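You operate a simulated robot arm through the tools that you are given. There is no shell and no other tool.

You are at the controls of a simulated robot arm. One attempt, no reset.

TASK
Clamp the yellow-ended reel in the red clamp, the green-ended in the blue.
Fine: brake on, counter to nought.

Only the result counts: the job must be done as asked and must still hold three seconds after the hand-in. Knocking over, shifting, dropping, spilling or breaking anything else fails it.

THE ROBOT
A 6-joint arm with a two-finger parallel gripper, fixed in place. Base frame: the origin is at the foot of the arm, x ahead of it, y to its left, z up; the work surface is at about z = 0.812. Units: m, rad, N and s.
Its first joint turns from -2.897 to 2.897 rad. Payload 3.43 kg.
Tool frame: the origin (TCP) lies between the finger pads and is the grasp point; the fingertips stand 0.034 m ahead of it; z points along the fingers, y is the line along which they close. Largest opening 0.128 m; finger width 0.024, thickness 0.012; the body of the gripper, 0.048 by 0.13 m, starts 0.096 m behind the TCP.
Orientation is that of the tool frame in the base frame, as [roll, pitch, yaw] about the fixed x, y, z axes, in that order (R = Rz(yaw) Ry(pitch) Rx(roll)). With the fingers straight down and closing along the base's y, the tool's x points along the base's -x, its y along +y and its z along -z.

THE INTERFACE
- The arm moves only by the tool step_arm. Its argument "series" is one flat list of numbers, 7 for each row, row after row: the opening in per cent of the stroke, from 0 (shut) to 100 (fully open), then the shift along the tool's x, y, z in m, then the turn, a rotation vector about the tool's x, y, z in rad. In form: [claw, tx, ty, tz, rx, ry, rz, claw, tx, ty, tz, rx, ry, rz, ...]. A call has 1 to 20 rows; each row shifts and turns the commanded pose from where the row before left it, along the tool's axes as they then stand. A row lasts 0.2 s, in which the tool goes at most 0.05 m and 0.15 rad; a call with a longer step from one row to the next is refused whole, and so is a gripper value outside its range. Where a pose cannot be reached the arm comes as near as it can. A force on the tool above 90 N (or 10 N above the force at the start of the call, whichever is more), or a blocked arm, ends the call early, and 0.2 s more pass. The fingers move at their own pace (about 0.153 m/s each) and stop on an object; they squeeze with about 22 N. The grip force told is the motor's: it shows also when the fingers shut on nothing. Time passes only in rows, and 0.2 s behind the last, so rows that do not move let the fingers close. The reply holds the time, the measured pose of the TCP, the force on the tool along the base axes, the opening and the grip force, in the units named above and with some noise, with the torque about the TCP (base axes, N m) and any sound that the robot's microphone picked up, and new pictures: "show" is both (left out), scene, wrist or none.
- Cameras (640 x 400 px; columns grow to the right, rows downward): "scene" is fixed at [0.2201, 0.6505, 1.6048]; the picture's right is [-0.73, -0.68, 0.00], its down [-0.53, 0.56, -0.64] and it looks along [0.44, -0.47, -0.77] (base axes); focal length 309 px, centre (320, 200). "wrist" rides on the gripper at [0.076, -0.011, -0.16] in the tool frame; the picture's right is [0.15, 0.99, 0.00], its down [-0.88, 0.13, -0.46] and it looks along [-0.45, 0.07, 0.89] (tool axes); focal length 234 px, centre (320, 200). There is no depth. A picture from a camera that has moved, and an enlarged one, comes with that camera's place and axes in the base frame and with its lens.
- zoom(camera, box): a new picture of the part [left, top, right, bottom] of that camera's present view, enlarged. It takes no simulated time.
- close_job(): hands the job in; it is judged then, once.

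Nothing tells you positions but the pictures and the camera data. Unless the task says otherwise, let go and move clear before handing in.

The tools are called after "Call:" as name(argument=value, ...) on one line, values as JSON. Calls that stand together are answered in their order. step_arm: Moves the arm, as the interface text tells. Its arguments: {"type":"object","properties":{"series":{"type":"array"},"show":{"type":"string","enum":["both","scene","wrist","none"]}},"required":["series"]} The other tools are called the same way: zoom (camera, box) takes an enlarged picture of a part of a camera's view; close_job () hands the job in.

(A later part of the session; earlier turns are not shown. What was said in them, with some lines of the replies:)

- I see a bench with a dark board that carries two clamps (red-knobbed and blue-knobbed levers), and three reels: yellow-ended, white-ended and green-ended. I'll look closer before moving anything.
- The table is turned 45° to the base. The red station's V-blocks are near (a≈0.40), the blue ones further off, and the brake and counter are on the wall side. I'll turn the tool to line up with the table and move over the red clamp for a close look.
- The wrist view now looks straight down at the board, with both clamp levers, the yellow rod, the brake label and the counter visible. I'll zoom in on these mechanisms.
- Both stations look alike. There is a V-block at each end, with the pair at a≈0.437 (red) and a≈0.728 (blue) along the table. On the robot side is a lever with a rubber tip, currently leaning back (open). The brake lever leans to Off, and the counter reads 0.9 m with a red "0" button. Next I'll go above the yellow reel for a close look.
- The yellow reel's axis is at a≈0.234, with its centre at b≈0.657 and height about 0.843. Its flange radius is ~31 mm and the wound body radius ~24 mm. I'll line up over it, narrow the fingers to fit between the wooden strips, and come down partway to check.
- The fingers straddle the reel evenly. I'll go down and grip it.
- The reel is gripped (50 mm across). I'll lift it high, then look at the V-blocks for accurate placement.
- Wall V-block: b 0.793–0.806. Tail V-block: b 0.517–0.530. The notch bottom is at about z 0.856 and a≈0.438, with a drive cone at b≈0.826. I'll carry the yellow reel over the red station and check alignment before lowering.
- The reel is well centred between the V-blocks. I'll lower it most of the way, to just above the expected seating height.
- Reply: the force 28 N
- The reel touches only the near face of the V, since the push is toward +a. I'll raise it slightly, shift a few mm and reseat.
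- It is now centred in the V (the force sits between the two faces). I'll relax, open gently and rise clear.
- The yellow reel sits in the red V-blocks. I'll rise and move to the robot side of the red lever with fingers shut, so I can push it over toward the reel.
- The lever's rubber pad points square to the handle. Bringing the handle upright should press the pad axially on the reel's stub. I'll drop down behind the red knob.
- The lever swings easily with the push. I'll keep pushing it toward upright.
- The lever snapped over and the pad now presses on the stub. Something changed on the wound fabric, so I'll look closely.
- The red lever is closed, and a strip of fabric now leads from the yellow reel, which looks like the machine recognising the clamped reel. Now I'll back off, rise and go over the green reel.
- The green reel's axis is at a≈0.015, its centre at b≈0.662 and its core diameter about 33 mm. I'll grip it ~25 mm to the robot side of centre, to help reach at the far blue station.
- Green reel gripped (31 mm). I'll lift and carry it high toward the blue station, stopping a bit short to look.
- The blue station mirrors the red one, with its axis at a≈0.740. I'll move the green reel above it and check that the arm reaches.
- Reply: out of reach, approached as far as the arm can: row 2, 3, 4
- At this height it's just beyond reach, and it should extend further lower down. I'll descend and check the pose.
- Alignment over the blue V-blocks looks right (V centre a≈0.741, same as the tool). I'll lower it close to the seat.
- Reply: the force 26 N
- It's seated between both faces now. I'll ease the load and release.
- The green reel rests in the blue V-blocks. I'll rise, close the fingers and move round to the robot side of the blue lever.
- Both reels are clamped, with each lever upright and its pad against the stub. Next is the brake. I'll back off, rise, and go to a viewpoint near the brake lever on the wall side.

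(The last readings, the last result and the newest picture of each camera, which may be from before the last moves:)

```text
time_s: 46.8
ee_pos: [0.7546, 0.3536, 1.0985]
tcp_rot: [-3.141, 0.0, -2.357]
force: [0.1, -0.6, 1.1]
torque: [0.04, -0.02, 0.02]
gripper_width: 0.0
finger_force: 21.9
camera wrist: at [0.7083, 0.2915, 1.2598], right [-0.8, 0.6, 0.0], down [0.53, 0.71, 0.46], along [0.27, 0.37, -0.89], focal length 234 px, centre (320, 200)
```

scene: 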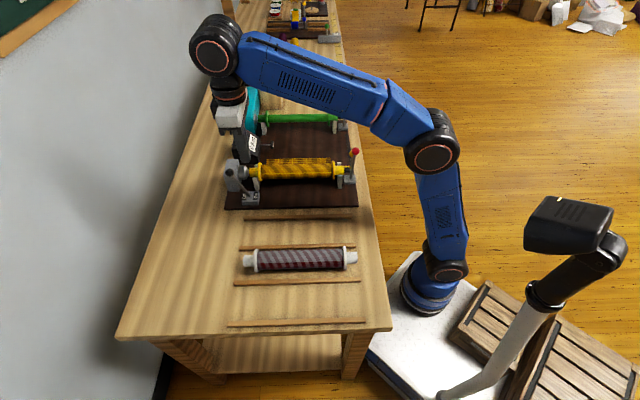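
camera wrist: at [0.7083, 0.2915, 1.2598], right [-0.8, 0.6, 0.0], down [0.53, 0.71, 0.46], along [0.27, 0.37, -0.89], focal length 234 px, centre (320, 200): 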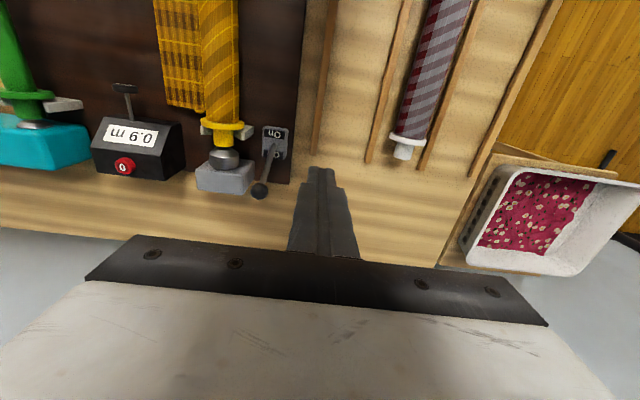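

Call:
zoom(camera="wrist", box=[220, 110, 310, 210])

Call:
zoom(camera="wrist", box=[80, 70, 200, 200])

Call:
zoom(camera="scene", box=[210, 120, 290, 215])

```text
4.00 times, centred on (265, 160) of wrist
camera zoom: at [0.7083, 0.2915, 1.2598], right [-0.8, 0.6, 0.0], down [0.53, 0.71, 0.46], along [0.27, 0.37, -0.89], focal length 937 px, centre (540, 360)
```

zoom: 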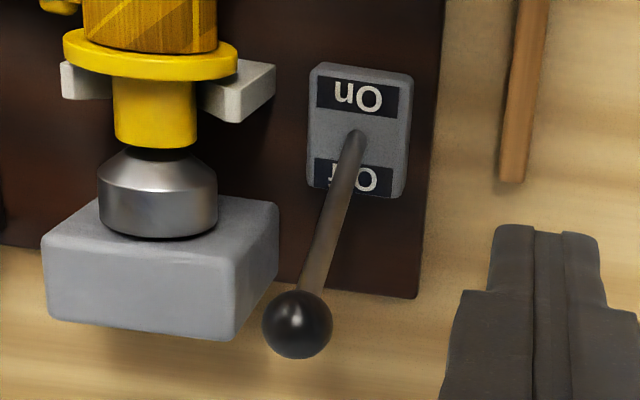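

```text
3.08 times, centred on (140, 135) of wrist
camera zoom: at [0.7083, 0.2915, 1.2598], right [-0.8, 0.6, 0.0], down [0.53, 0.71, 0.46], along [0.27, 0.37, -0.89], focal length 720 px, centre (874, 400)
```

zoom: 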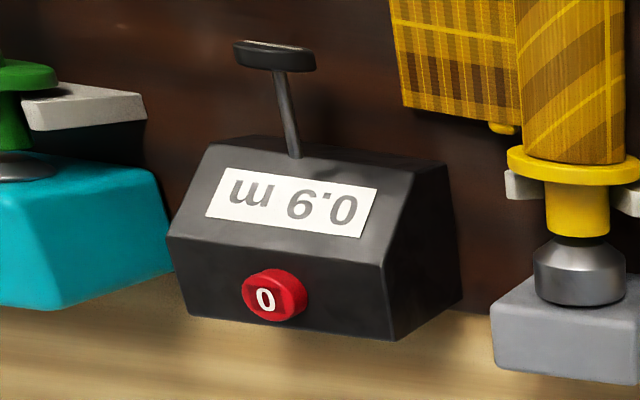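

```text
4.21 times, centred on (250, 168) of scene
camera zoom: at [0.2201, 0.6505, 1.6048], right [-0.73, -0.68, 0.0], down [-0.53, 0.56, -0.64], along [0.44, -0.47, -0.77], focal length 1300 px, centre (615, 337)
```

zoom: 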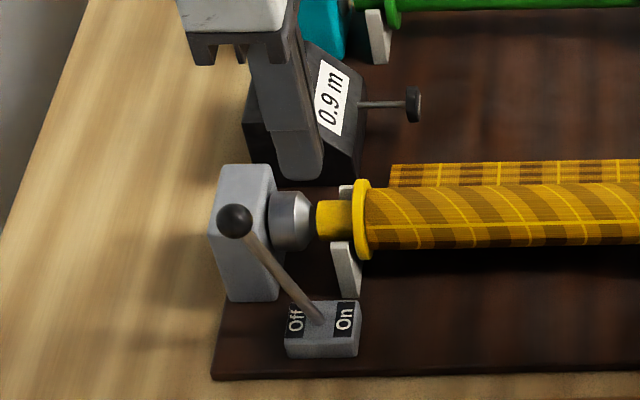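

The brake knob is at about a 0.358, b 0.861, z 0.951, leaning to Off (wall side). The counter's "0" button faces up on its rear top. I'll bring the shut fingers down on the wall side of the knob.

Call:
step_arm(series=[0, -0.0365, 0, 0, 0, 0, 0, 0, -0.0365, 0, 0, 0, 0, 0, 0, -0.0365, 0, 0, 0, 0, 0, 0, 0, 0, 0.0455, 0, 0, 0, 0, 0, 0, 0.0455, 0, 0, 0, 0, 0, 0, 0.0455, 0, 0, 0, 0, 0, -0.025, 0, 0, 0, 0], show="both")

Call:
zoom(camera="scene", box=[200, 120, 290, 215])

```text
time_s: 48.4
ee_pos: [0.8379, 0.4071, 0.9389]
tcp_rot: [-3.141, -0.001, -2.356]
force: [-0.4, -0.3, 0.1]
torque: [-0.05, -0.01, -0.01]
gripper_width: 0.0001
finger_force: 21.8
out of reach, approached as far as the arm can: row 2, 3
camera wrist: at [0.7923, 0.3446, 1.1012], right [-0.8, 0.6, 0.0], down [0.53, 0.72, 0.46], along [0.27, 0.37, -0.89], focal length 234 px, centre (320, 200)
```

scene: 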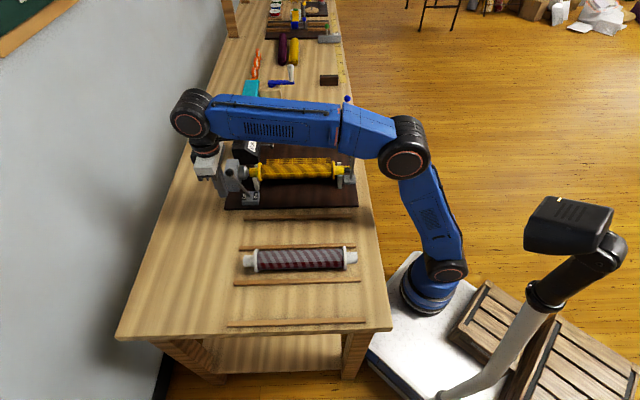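
wrist: 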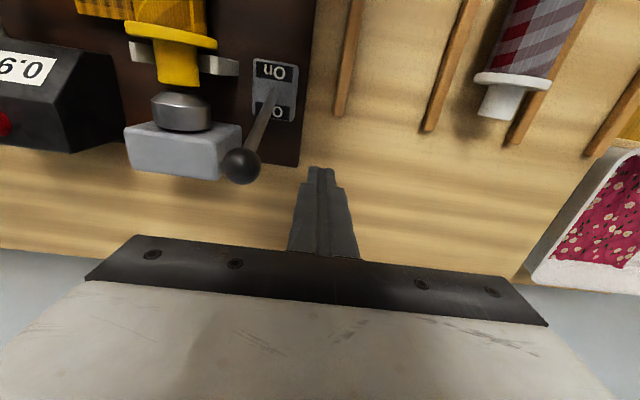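

```text
4.21 times, centred on (245, 168) of scene
camera zoom: at [0.2201, 0.6505, 1.6048], right [-0.73, -0.68, 0.0], down [-0.53, 0.56, -0.64], along [0.44, -0.47, -0.77], focal length 1300 px, centre (636, 337)
```

zoom: 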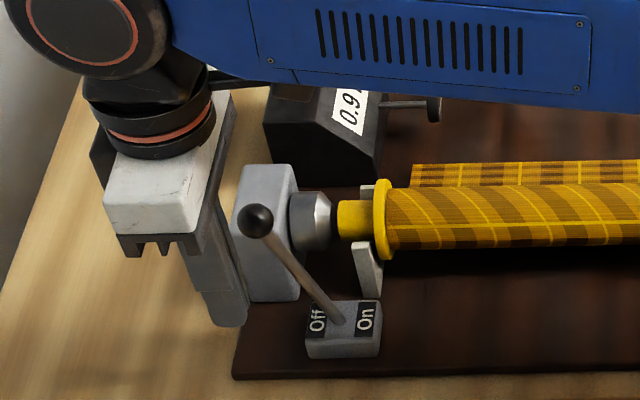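

Call:
step_arm(series=[0, -0.0145, 0, -0.014, 0, 0, 0, 0, 0, -0.028, 0, 0, 0, 0, 0, 0, -0.027, 0, 0, 0, 0], show="both")

Call:
zoom(camera="scene", box=[200, 120, 290, 215])

```text
time_s: 49.2
ee_pos: [0.8887, 0.3776, 0.9541]
tcp_rot: [3.14, -0.001, -2.355]
force: [0.7, 0.5, -0.2]
torque: [-0.01, -0.04, 0.0]
gripper_width: 0.0002
finger_force: 21.8
camera wrist: at [0.8414, 0.3157, 1.1154], right [-0.8, 0.59, 0.0], down [0.53, 0.72, 0.46], along [0.27, 0.37, -0.89], focal length 234 px, centre (320, 200)
```

scene: 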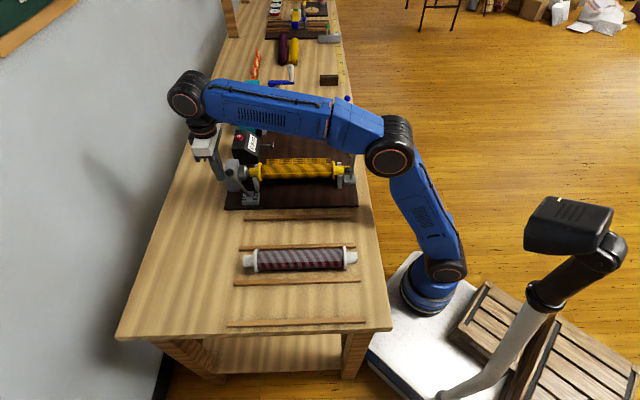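
wrist: 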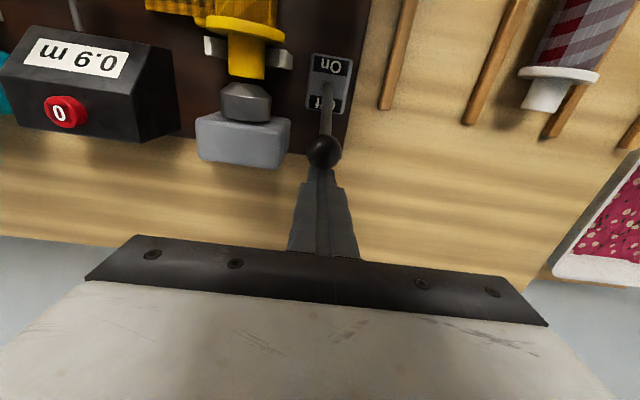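

```text
4.21 times, centred on (245, 168) of scene
camera zoom: at [0.2201, 0.6505, 1.6048], right [-0.73, -0.68, 0.0], down [-0.53, 0.56, -0.64], along [0.44, -0.47, -0.77], focal length 1300 px, centre (636, 337)
```

zoom: 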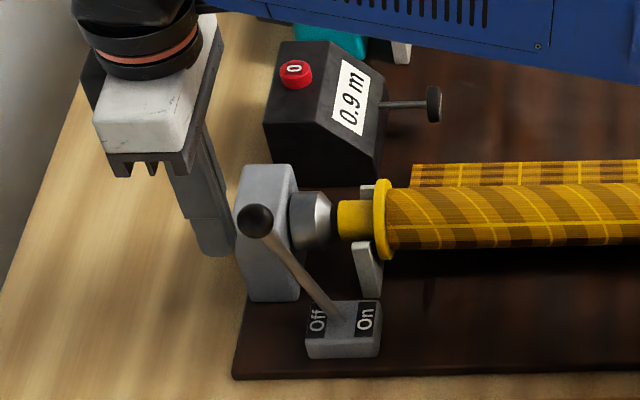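

The fingers are right behind the brake knob. I'll push it toward "On" (toward the robot).

Call:
step_arm(series=[0, 0.012, 0, 0, 0, 0, 0, 0, 0.014, 0, 0, 0, 0, 0, 0, 0.014, 0, 0, 0, 0, 0, 0, 0.014, 0, 0, 0, 0, 0], show="scene")

Call:
zoom(camera="scene", box=[200, 120, 290, 215])

```text
time_s: 50.2
ee_pos: [0.848, 0.3396, 0.9544]
tcp_rot: [3.14, -0.002, -2.355]
force: [0.2, -0.2, -0.6]
torque: [-0.01, 0.06, -0.01]
gripper_width: 0.0
finger_force: 21.8
```

scene: 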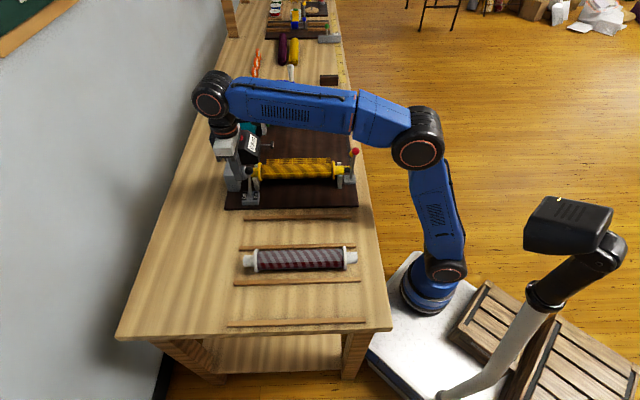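

```text
4.21 times, centred on (245, 168) of scene
camera zoom: at [0.2201, 0.6505, 1.6048], right [-0.73, -0.68, 0.0], down [-0.53, 0.56, -0.64], along [0.44, -0.47, -0.77], focal length 1300 px, centre (636, 337)
```

zoom: 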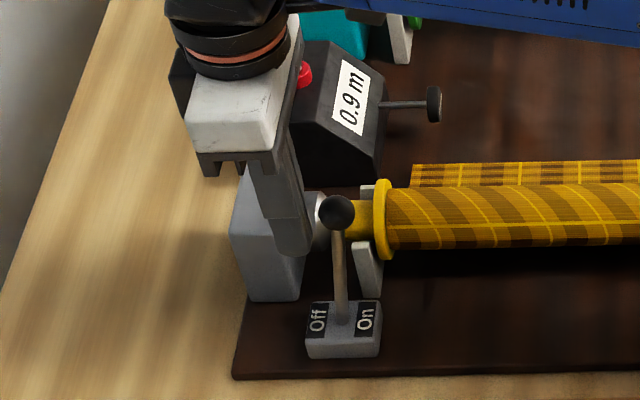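

Call:
step_arm(series=[0, 0.012, 0, 0, 0, 0, 0, 0, 0.012, 0, 0, 0, 0, 0, 0, 0.01, 0, 0, 0, 0, 0], show="scene")

Call:
zoom(camera="scene", box=[200, 120, 290, 215])

```text
time_s: 51.0
ee_pos: [0.8251, 0.3161, 0.9557]
tcp_rot: [-3.141, 0.003, -2.356]
force: [6.5, 5.7, 6.7]
torque: [0.09, -0.24, 0.0]
gripper_width: 0.0002
finger_force: 22.0
```

scene: 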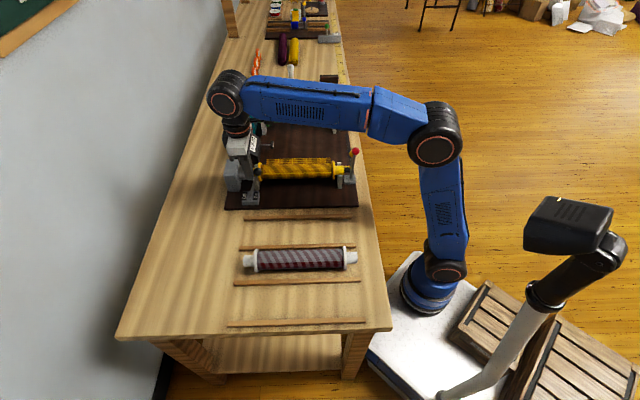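

```text
4.21 times, centred on (245, 168) of scene
camera zoom: at [0.2201, 0.6505, 1.6048], right [-0.73, -0.68, 0.0], down [-0.53, 0.56, -0.64], along [0.44, -0.47, -0.77], focal length 1300 px, centre (636, 337)
```

zoom: 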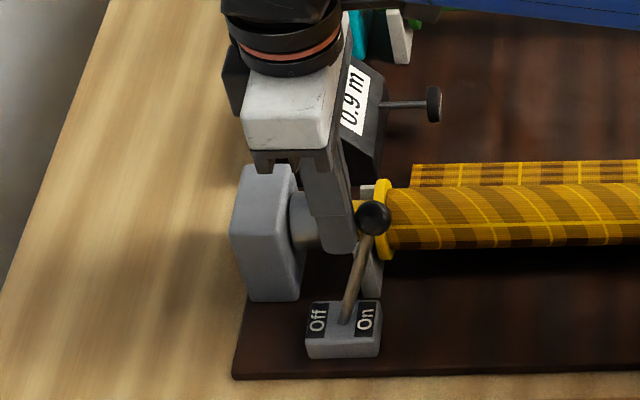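

The lever is at the On side and resisting, so it is at its stop. I'll back off and check that it stays.

Call:
step_arm(series=[0, -0.015, 0, 0, 0, 0, 0, 0, -0.02, 0, 0, 0, 0, 0, 0, 0, 0, -0.03, 0, 0, 0, 0, 0, 0, -0.03, 0, 0, 0], show="both")

Call:
zoom(camera="scene", box=[200, 120, 290, 215])

Call:
zoom(camera="wrist", box=[100, 0, 360, 180])

```text
time_s: 52.0
ee_pos: [0.8492, 0.3413, 1.0153]
tcp_rot: [-3.141, 0.001, -2.357]
force: [-0.1, 0.2, -1.0]
torque: [0.0, 0.0, 0.02]
gripper_width: 0.0001
finger_force: 22.2
camera wrist: at [0.8033, 0.2789, 1.1767], right [-0.8, 0.6, 0.0], down [0.53, 0.72, 0.46], along [0.27, 0.37, -0.89], focal length 234 px, centre (320, 200)
```

scene: 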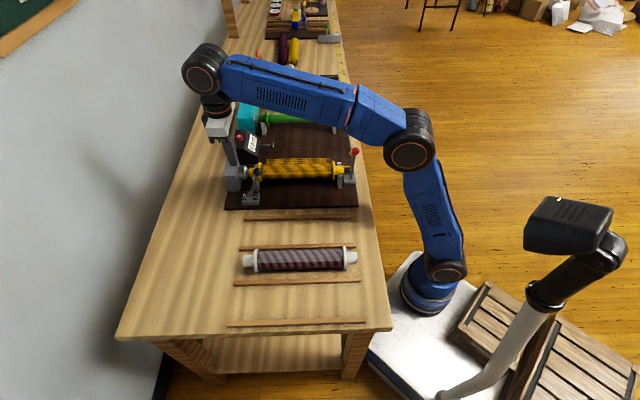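
wrist: 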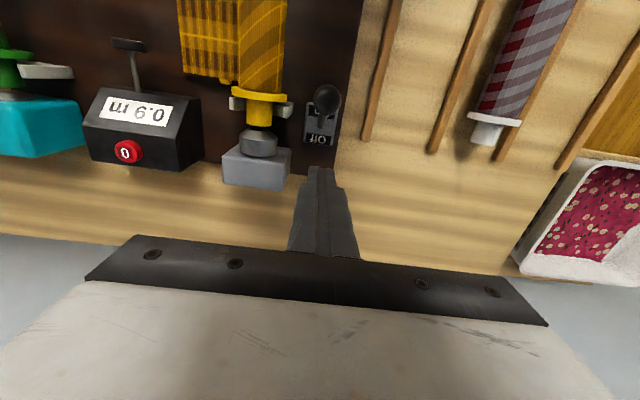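

```text
4.21 times, centred on (245, 168) of scene
camera zoom: at [0.2201, 0.6505, 1.6048], right [-0.73, -0.68, 0.0], down [-0.53, 0.56, -0.64], along [0.44, -0.47, -0.77], focal length 1300 px, centre (636, 337)
```

zoom: 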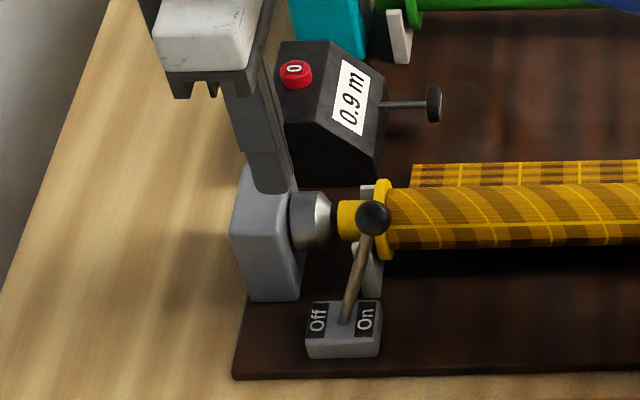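

```text
2.22 times, centred on (230, 90) of wrist
camera zoom: at [0.8033, 0.2789, 1.1767], right [-0.8, 0.6, 0.0], down [0.53, 0.72, 0.46], along [0.27, 0.37, -0.89], focal length 520 px, centre (520, 444)
```

zoom: 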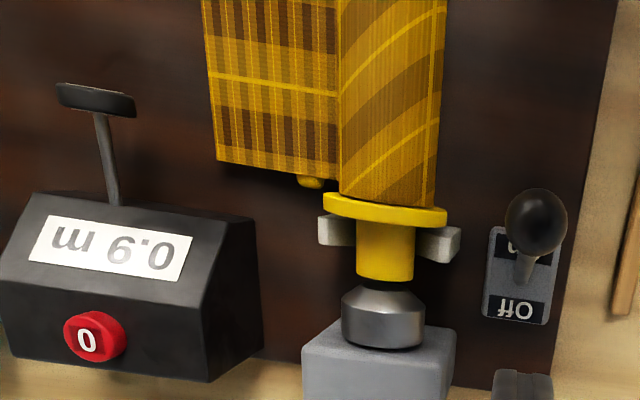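

The brake lever stays over at On. Next is the counter button at about (a 0.582, b 0.873, z 0.90). It lies beyond vertical reach, so I'll approach with the tool tilted outward by about 30°. First I'll move in front of it and tilt.

Call:
step_arm(series=[0, 0.045, 0, -0.02, 0, 0, 0, 0, 0.045, 0, -0.02, 0, 0, 0, 0, 0, -0.037, 0, 0, 0, 0, 0, 0, -0.037, 0, 0, 0, 0, 0, 0, -0.037, 0, 0, 0, 0, 0, 0, -0.037, 0, 0, 0, 0, 0, 0, -0.037, 0, 0, 0, 0, 0, 0, -0.037, 0, 0, 0, 0, 0, 0, 0, 0, 0, -0.131, 0, 0, 0, 0, 0, 0, -0.131, 0, 0, 0, 0, 0, 0, -0.131, 0, 0, 0, 0, 0, 0, -0.131, 0], show="both")

```text
time_s: 54.6
ee_pos: [0.9435, 0.1198, 1.0552]
tcp_rot: [-3.141, 0.525, -2.358]
force: [0.8, -0.5, -0.7]
torque: [0.03, -0.01, 0.0]
gripper_width: 0.0
finger_force: 22.0
camera wrist: at [0.8476, 0.0085, 1.1563], right [-0.79, 0.61, -0.07], down [0.28, 0.47, 0.84], along [0.54, 0.64, -0.54], focal length 234 px, centre (320, 200)
```

scene: 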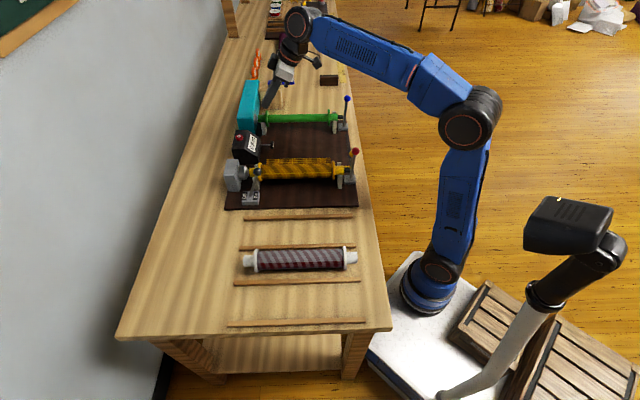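
wrist: 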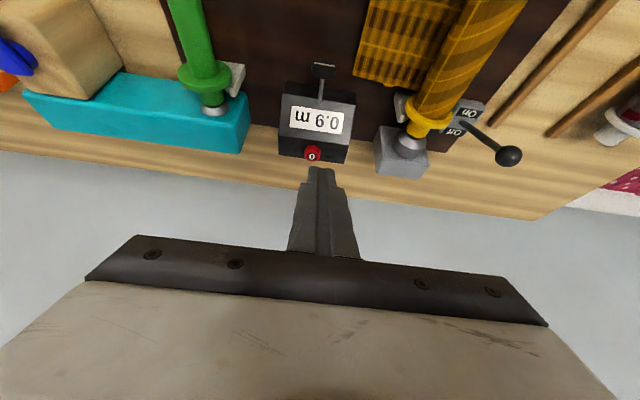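

Call:
zoom(camera="scene", box=[215, 110, 305, 215])

Call:
zoom(camera="wrist", box=[260, 50, 380, 190])

Call:
zoom(camera="wrist", box=[370, 60, 530, 190])

```text
3.81 times, centred on (260, 162) of scene
camera zoom: at [0.2201, 0.6505, 1.6048], right [-0.73, -0.68, 0.0], down [-0.53, 0.56, -0.64], along [0.44, -0.47, -0.77], focal length 1176 px, centre (549, 343)
```

zoom: 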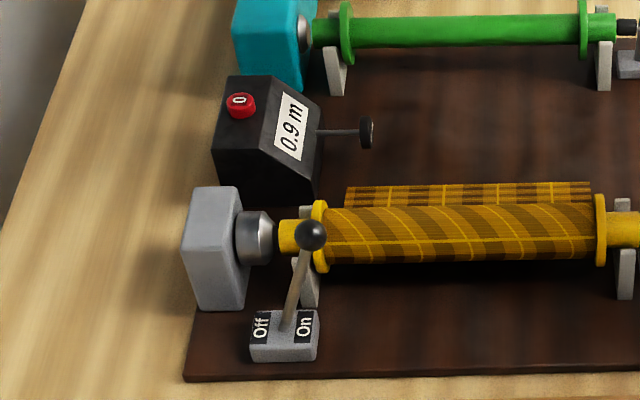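

```text
2.86 times, centred on (320, 120) of wrist
camera zoom: at [0.8476, 0.0085, 1.1563], right [-0.79, 0.61, -0.07], down [0.28, 0.47, 0.84], along [0.54, 0.64, -0.54], focal length 669 px, centre (320, 429)
```

zoom: 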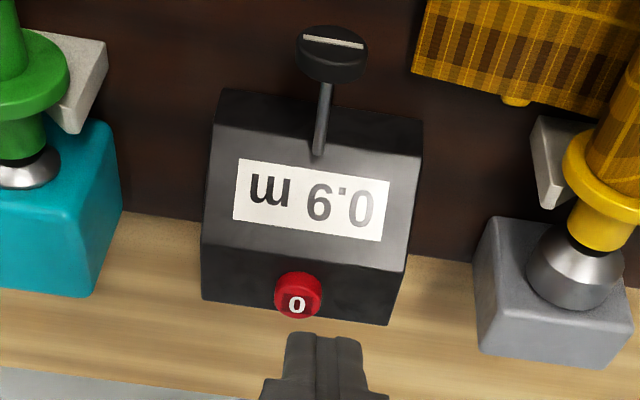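

```text
3.08 times, centred on (450, 125) of wrist
camera zoom: at [0.8476, 0.0085, 1.1563], right [-0.79, 0.61, -0.07], down [0.28, 0.47, 0.84], along [0.54, 0.64, -0.54], focal length 720 px, centre (-80, 431)
```

zoom: 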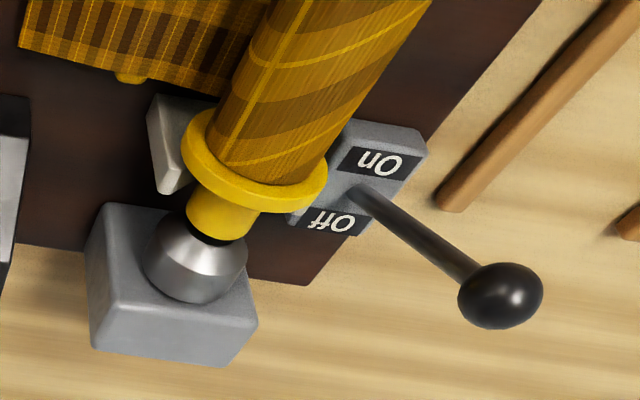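

The three views agree: the button is at a≈0.589, b≈0.8745, with its face at z≈0.897 on a flat top. I'll bring the tilted fingertip to hover about 3 cm above it.

Call:
step_arm(series=[0, -0.01325, -0.00165, 0.0351, 0, 0, 0, 0, -0.01325, -0.00165, 0.0351, 0, 0, 0, 0, -0.01325, -0.00165, 0.0351, 0, 0, 0, 0, -0.01325, -0.00165, 0.0351, 0, 0, 0], show="both")

Call:
zoom(camera="scene", box=[215, 100, 305, 190])

Call:
zoom(camera="wrist", box=[260, 50, 380, 190])

```text
time_s: 55.6
ee_pos: [1.0292, 0.1954, 0.959]
tcp_rot: [-3.141, 0.524, -2.356]
force: [0.0, 1.0, 2.0]
torque: [-0.03, 0.02, 0.01]
gripper_width: 0.0
finger_force: 22.0
camera wrist: at [0.9329, 0.0839, 1.0614], right [-0.79, 0.61, -0.07], down [0.28, 0.47, 0.84], along [0.54, 0.64, -0.54], focal length 234 px, centre (320, 200)
```

scene: 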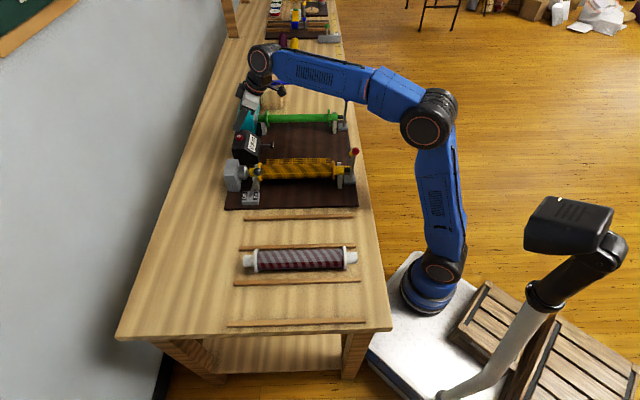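
wrist: 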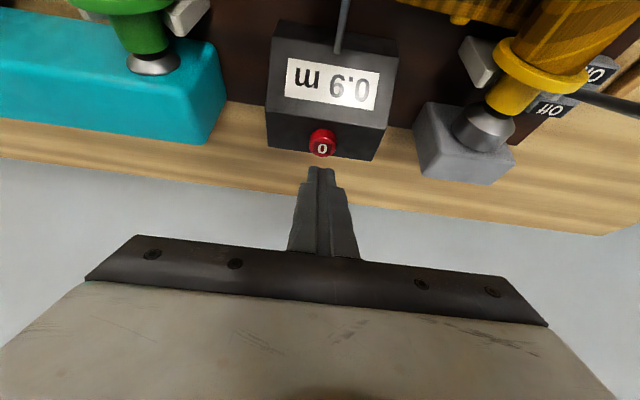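

```text
4.44 times, centred on (260, 145) of scene
camera zoom: at [0.2201, 0.6505, 1.6048], right [-0.73, -0.68, 0.0], down [-0.53, 0.56, -0.64], along [0.44, -0.47, -0.77], focal length 1372 px, centre (587, 444)
```

zoom: 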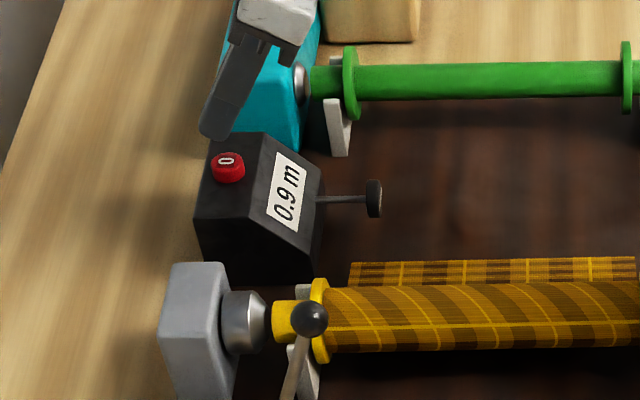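

```text
2.86 times, centred on (320, 120) of wrist
camera zoom: at [0.9329, 0.0839, 1.0614], right [-0.79, 0.61, -0.07], down [0.28, 0.47, 0.84], along [0.54, 0.64, -0.54], focal length 669 px, centre (320, 429)
```

zoom: 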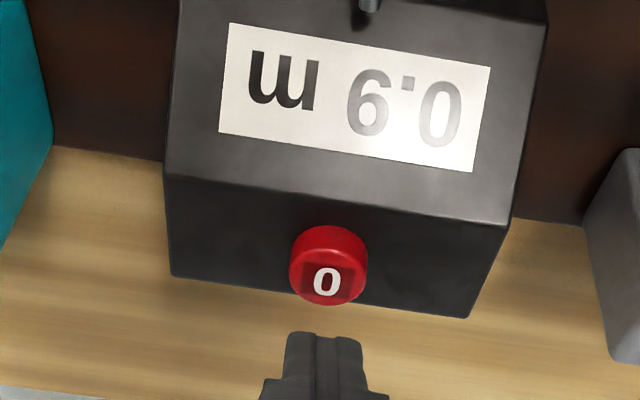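

The fingertip is lined up over the button, about 2 cm up. I'll come down gently in small steps and watch the force and the display.

Call:
step_arm(series=[0, 0.006, 0, 0.0104, 0, 0, 0, 0, 0.002, 0, 0.00346, 0, 0, 0], show="scene")

Call:
zoom(camera="scene", box=[215, 100, 305, 190])

Call:
zoom(camera="wrist", box=[260, 50, 380, 190])

```text
time_s: 56.2
ee_pos: [1.0296, 0.1961, 0.9433]
tcp_rot: [3.141, 0.523, -2.356]
force: [0.0, 0.2, -1.0]
torque: [0.02, -0.01, 0.0]
gripper_width: 0.0
finger_force: 22.2
```

scene: 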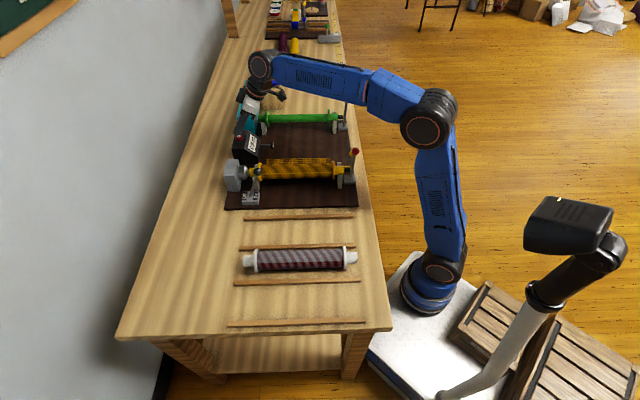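

```text
4.44 times, centred on (260, 145) of scene
camera zoom: at [0.2201, 0.6505, 1.6048], right [-0.73, -0.68, 0.0], down [-0.53, 0.56, -0.64], along [0.44, -0.47, -0.77], focal length 1372 px, centre (587, 444)
```

zoom: 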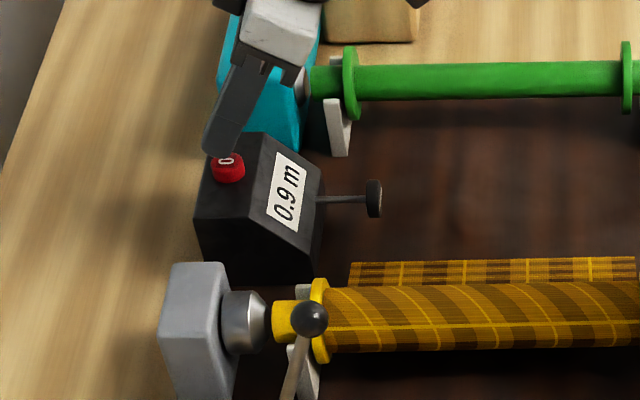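

```text
2.86 times, centred on (320, 120) of wrist
camera zoom: at [0.9336, 0.0853, 1.0449], right [-0.79, 0.61, -0.07], down [0.29, 0.47, 0.84], along [0.54, 0.64, -0.54], focal length 669 px, centre (320, 429)
```

zoom: 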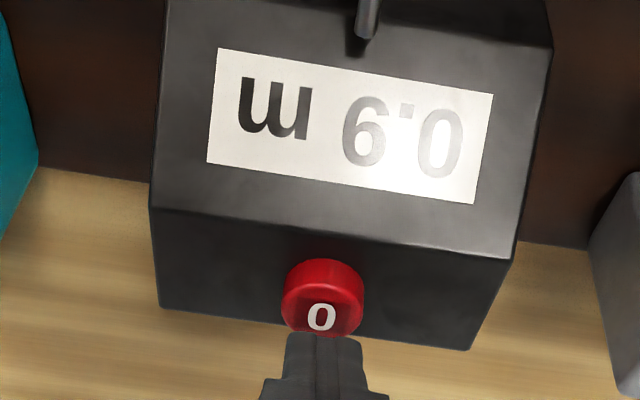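

Call:
step_arm(series=[0, 0.0015, 0, 0.0026, 0, 0, 0], show="none")

Call:
step_arm(series=[0, 0.0015, 0, 0.0026, 0, 0, 0], show="scene")

Call:
zoom(camera="scene", box=[215, 100, 305, 190])

```text
time_s: 56.6
ee_pos: [1.0303, 0.1976, 0.9396]
tcp_rot: [-3.141, 0.523, -2.356]
force: [0.0, 0.6, 0.8]
torque: [0.01, 0.01, 0.02]
gripper_width: 0.0
finger_force: 21.7
```

```text
time_s: 57.0
ee_pos: [1.0289, 0.1974, 0.9379]
tcp_rot: [-3.141, 0.522, -2.356]
force: [-0.6, 1.0, -0.5]
torque: [-0.02, 0.0, 0.0]
gripper_width: 0.0
finger_force: 22.4
```

scene: 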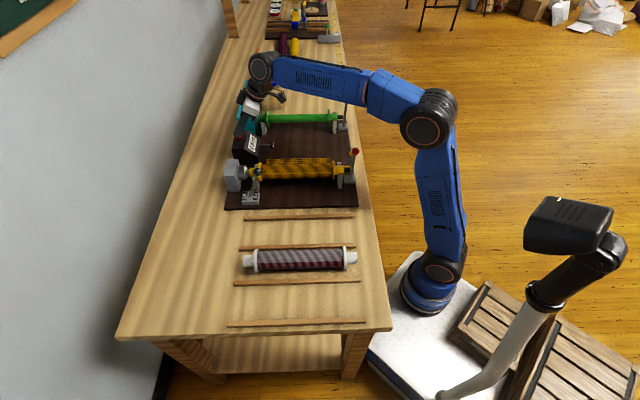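

```text
4.44 times, centred on (260, 145) of scene
camera zoom: at [0.2201, 0.6505, 1.6048], right [-0.73, -0.68, 0.0], down [-0.53, 0.56, -0.64], along [0.44, -0.47, -0.77], focal length 1372 px, centre (587, 444)
```

zoom: 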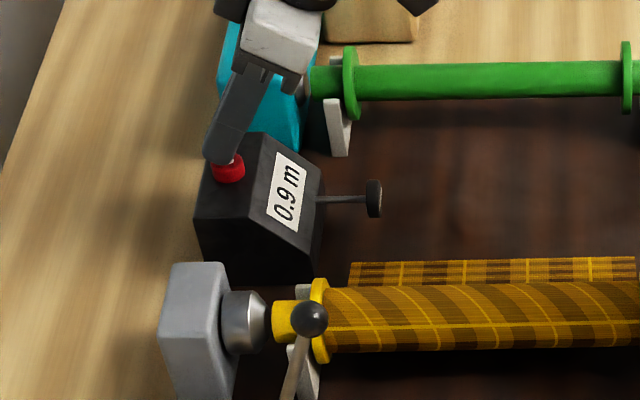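

Call:
step_arm(series=[0, 0.0015, 0, 0.0026, 0, 0, 0], show="none")

Call:
step_arm(series=[0, 0.001, 0, 0.0017, 0, 0, 0], show="wrist")

Call:
zoom(camera="scene", box=[215, 100, 305, 190])

Call:
zoom(camera="wrist", box=[260, 50, 380, 190])

```text
time_s: 57.4
ee_pos: [1.0285, 0.1969, 0.9342]
tcp_rot: [-3.141, 0.525, -2.355]
force: [-0.3, -0.4, 1.5]
torque: [-0.02, -0.05, 0.01]
gripper_width: 0.0001
finger_force: 21.9
```

```text
time_s: 57.8
ee_pos: [1.0291, 0.1969, 0.9328]
tcp_rot: [3.141, 0.525, -2.357]
force: [-0.5, -0.2, 1.3]
torque: [-0.02, -0.01, -0.01]
gripper_width: 0.0002
finger_force: 21.5
heard: click
camera wrist: at [0.9336, 0.0859, 1.0343], right [-0.79, 0.61, -0.07], down [0.28, 0.47, 0.84], along [0.54, 0.64, -0.54], focal length 234 px, centre (320, 200)
```

wrist: 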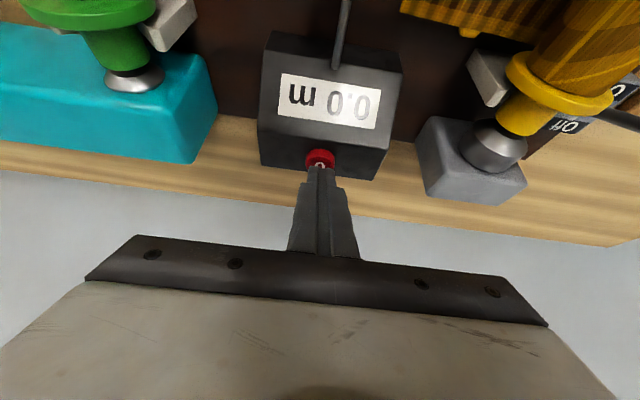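

```text
4.44 times, centred on (260, 145) of scene
camera zoom: at [0.2201, 0.6505, 1.6048], right [-0.73, -0.68, 0.0], down [-0.53, 0.56, -0.64], along [0.44, -0.47, -0.77], focal length 1372 px, centre (587, 444)
```

zoom: 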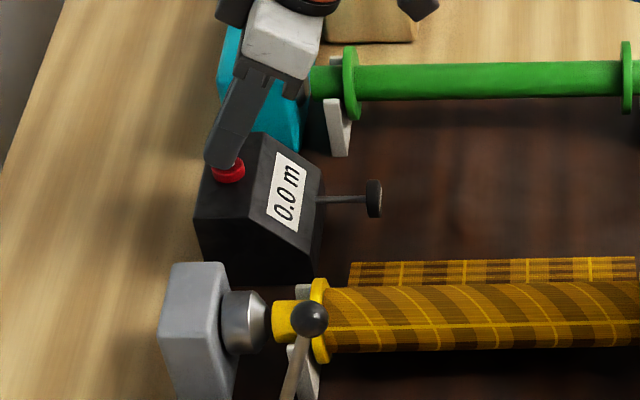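

```text
2.86 times, centred on (320, 120) of wrist
camera zoom: at [0.9336, 0.0859, 1.0343], right [-0.79, 0.61, -0.07], down [0.28, 0.47, 0.84], along [0.54, 0.64, -0.54], focal length 669 px, centre (320, 429)
```

zoom: 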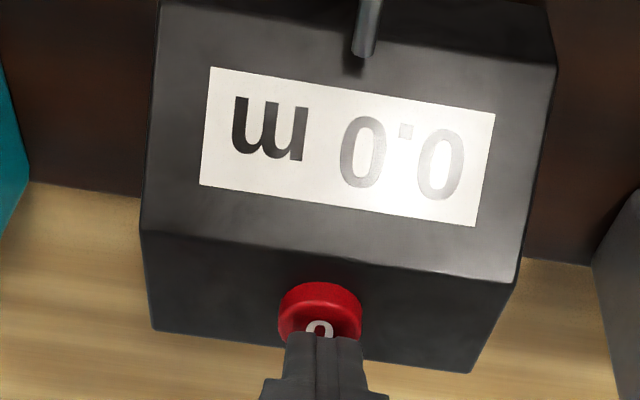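

A click was heard and the counter reads 0.0 m. I'll lift straight off and withdraw.

Call:
step_arm(series=[0, -0.01, 0, -0.0173, 0, 0, 0, 0, -0.02, 0, -0.0346, 0, 0, 0, 0, -0.02, 0, -0.0346, 0, 0, 0, 0, 0.0433, 0, -0.025, 0, 0, 0, 0, 0.0433, 0, -0.025, 0, 0, 0, 0, 0, 0, -0.04, 0, 0, 0, 0, 0, 0, -0.04, 0, 0, 0, 0, 0, 0, 0, 0, 0.131, 0, 0, 0, 0, 0, 0, 0.131, 0, 0, 0, 0, 0, 0, 0.131, 0, 0, 0, 0, 0, 0, 0.131, 0], show="both")

Call:
zoom(camera="scene", box=[215, 80, 385, 215])

```text
time_s: 60.2
ee_pos: [0.9306, 0.0964, 1.1035]
tcp_rot: [-3.14, -0.003, -2.357]
force: [0.0, -0.4, 0.1]
torque: [-0.01, -0.04, 0.0]
gripper_width: 0.0001
finger_force: 21.9
camera wrist: at [0.8833, 0.0355, 1.2636], right [-0.8, 0.6, 0.0], down [0.53, 0.71, 0.45], along [0.27, 0.36, -0.89], focal length 234 px, centre (320, 200)
```

scene: 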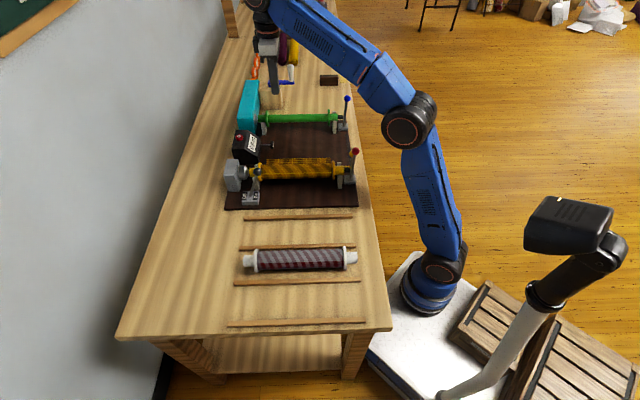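
wrist: 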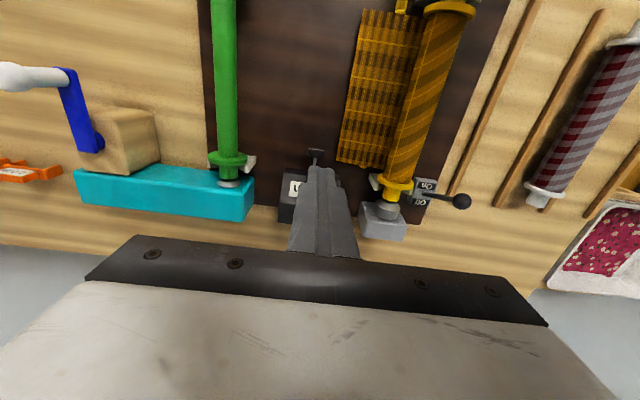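

```text
2.96 times, centred on (300, 148) of scene
camera zoom: at [0.2201, 0.6505, 1.6048], right [-0.73, -0.68, 0.0], down [-0.53, 0.56, -0.64], along [0.44, -0.47, -0.77], focal length 915 px, centre (379, 356)
```

zoom: 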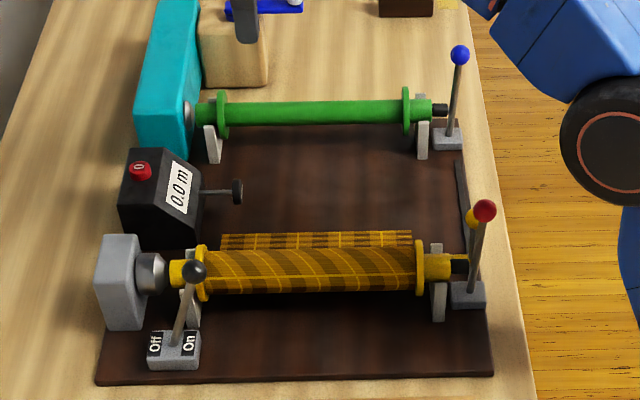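

Final checks on the clamps before handing in.

Call:
zoom(camera="scene", box=[325, 85, 375, 145])

Call:
zoom(camera="scene", box=[325, 140, 375, 200])

Call:
zoom(camera="scene", box=[230, 90, 290, 150])

Call:
zoom(camera="scene", box=[215, 145, 285, 215])

```text
6.67 times, centred on (350, 115) of scene
camera zoom: at [0.2201, 0.6505, 1.6048], right [-0.73, -0.68, 0.0], down [-0.53, 0.56, -0.64], along [0.44, -0.47, -0.77], focal length 2058 px, centre (120, 767)
```

zoom: 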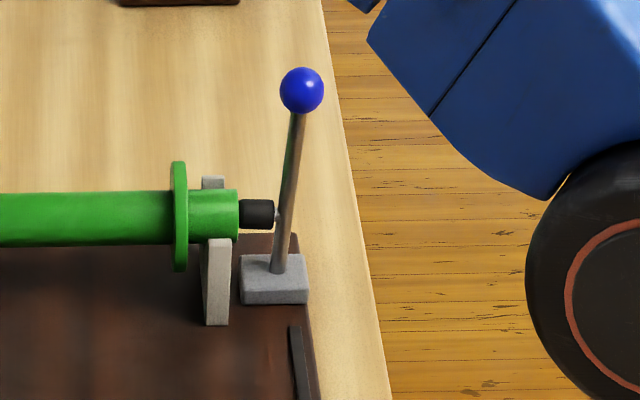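

```text
6.67 times, centred on (350, 170) of scene
camera zoom: at [0.2201, 0.6505, 1.6048], right [-0.73, -0.68, 0.0], down [-0.53, 0.56, -0.64], along [0.44, -0.47, -0.77], focal length 2058 px, centre (120, 400)
```

zoom: 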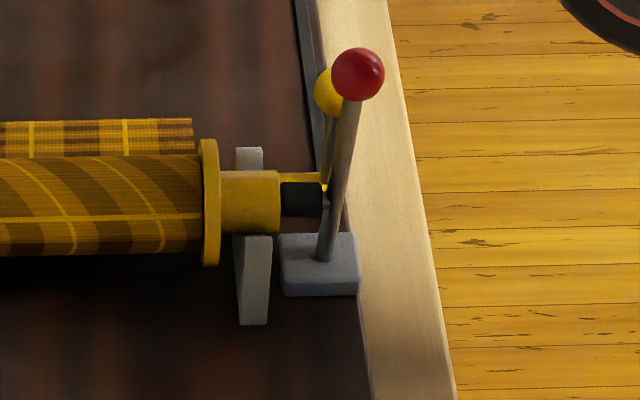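

```text
6.67 times, centred on (260, 120) of scene
camera zoom: at [0.2201, 0.6505, 1.6048], right [-0.73, -0.68, 0.0], down [-0.53, 0.56, -0.64], along [0.44, -0.47, -0.77], focal length 2058 px, centre (720, 733)
```

zoom: 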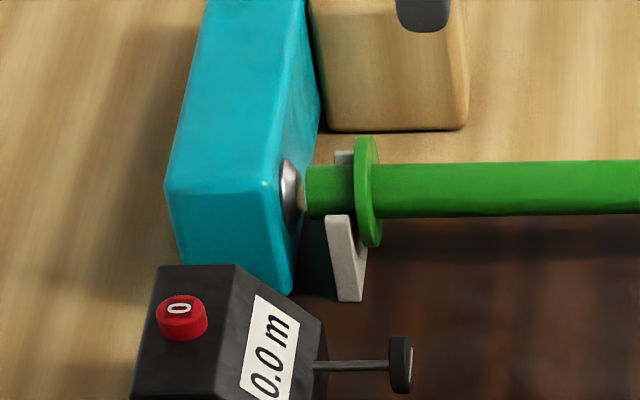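

```text
5.71 times, centred on (250, 180) of scene
camera zoom: at [0.2201, 0.6505, 1.6048], right [-0.73, -0.68, 0.0], down [-0.53, 0.56, -0.64], along [0.44, -0.47, -0.77], focal length 1764 px, centre (720, 314)
```

zoom: 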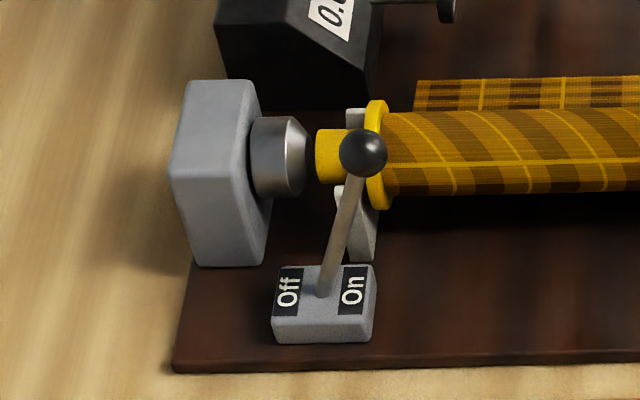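

The yellow reel is clamped at red and the green reel at blue, with both pads pressed on the stubs. The brake is at On, the counter reads 0.0 m, and the arm is clear. I'm handing in.

Call:
close_job()

```text
The job is handed in.
```

I've handed the job in. The yellow-ended reel is in the red clamp and the green-ended reel is in the blue one. Both levers snapped upright, with their pads pressed against the reel ends.

- **Brake:** the lever is over at On and stayed there after I let go.
- **Counter:** I pressed the "0" button last and heard it click. The display now reads 0.0 m.
- **Fabric strip:** when the red lever closed, a strip of fabric appeared leading from the yellow reel towards the yellow rod. I took it as the machine recognising the clamped reel and left it alone.
- **Other items:** I touched nothing else, including the white-ended reel and the yellow rod. In the last pictures they looked unmoved.

The arm was raised clear before the hand-in. The hand-in reply gave no verdict.
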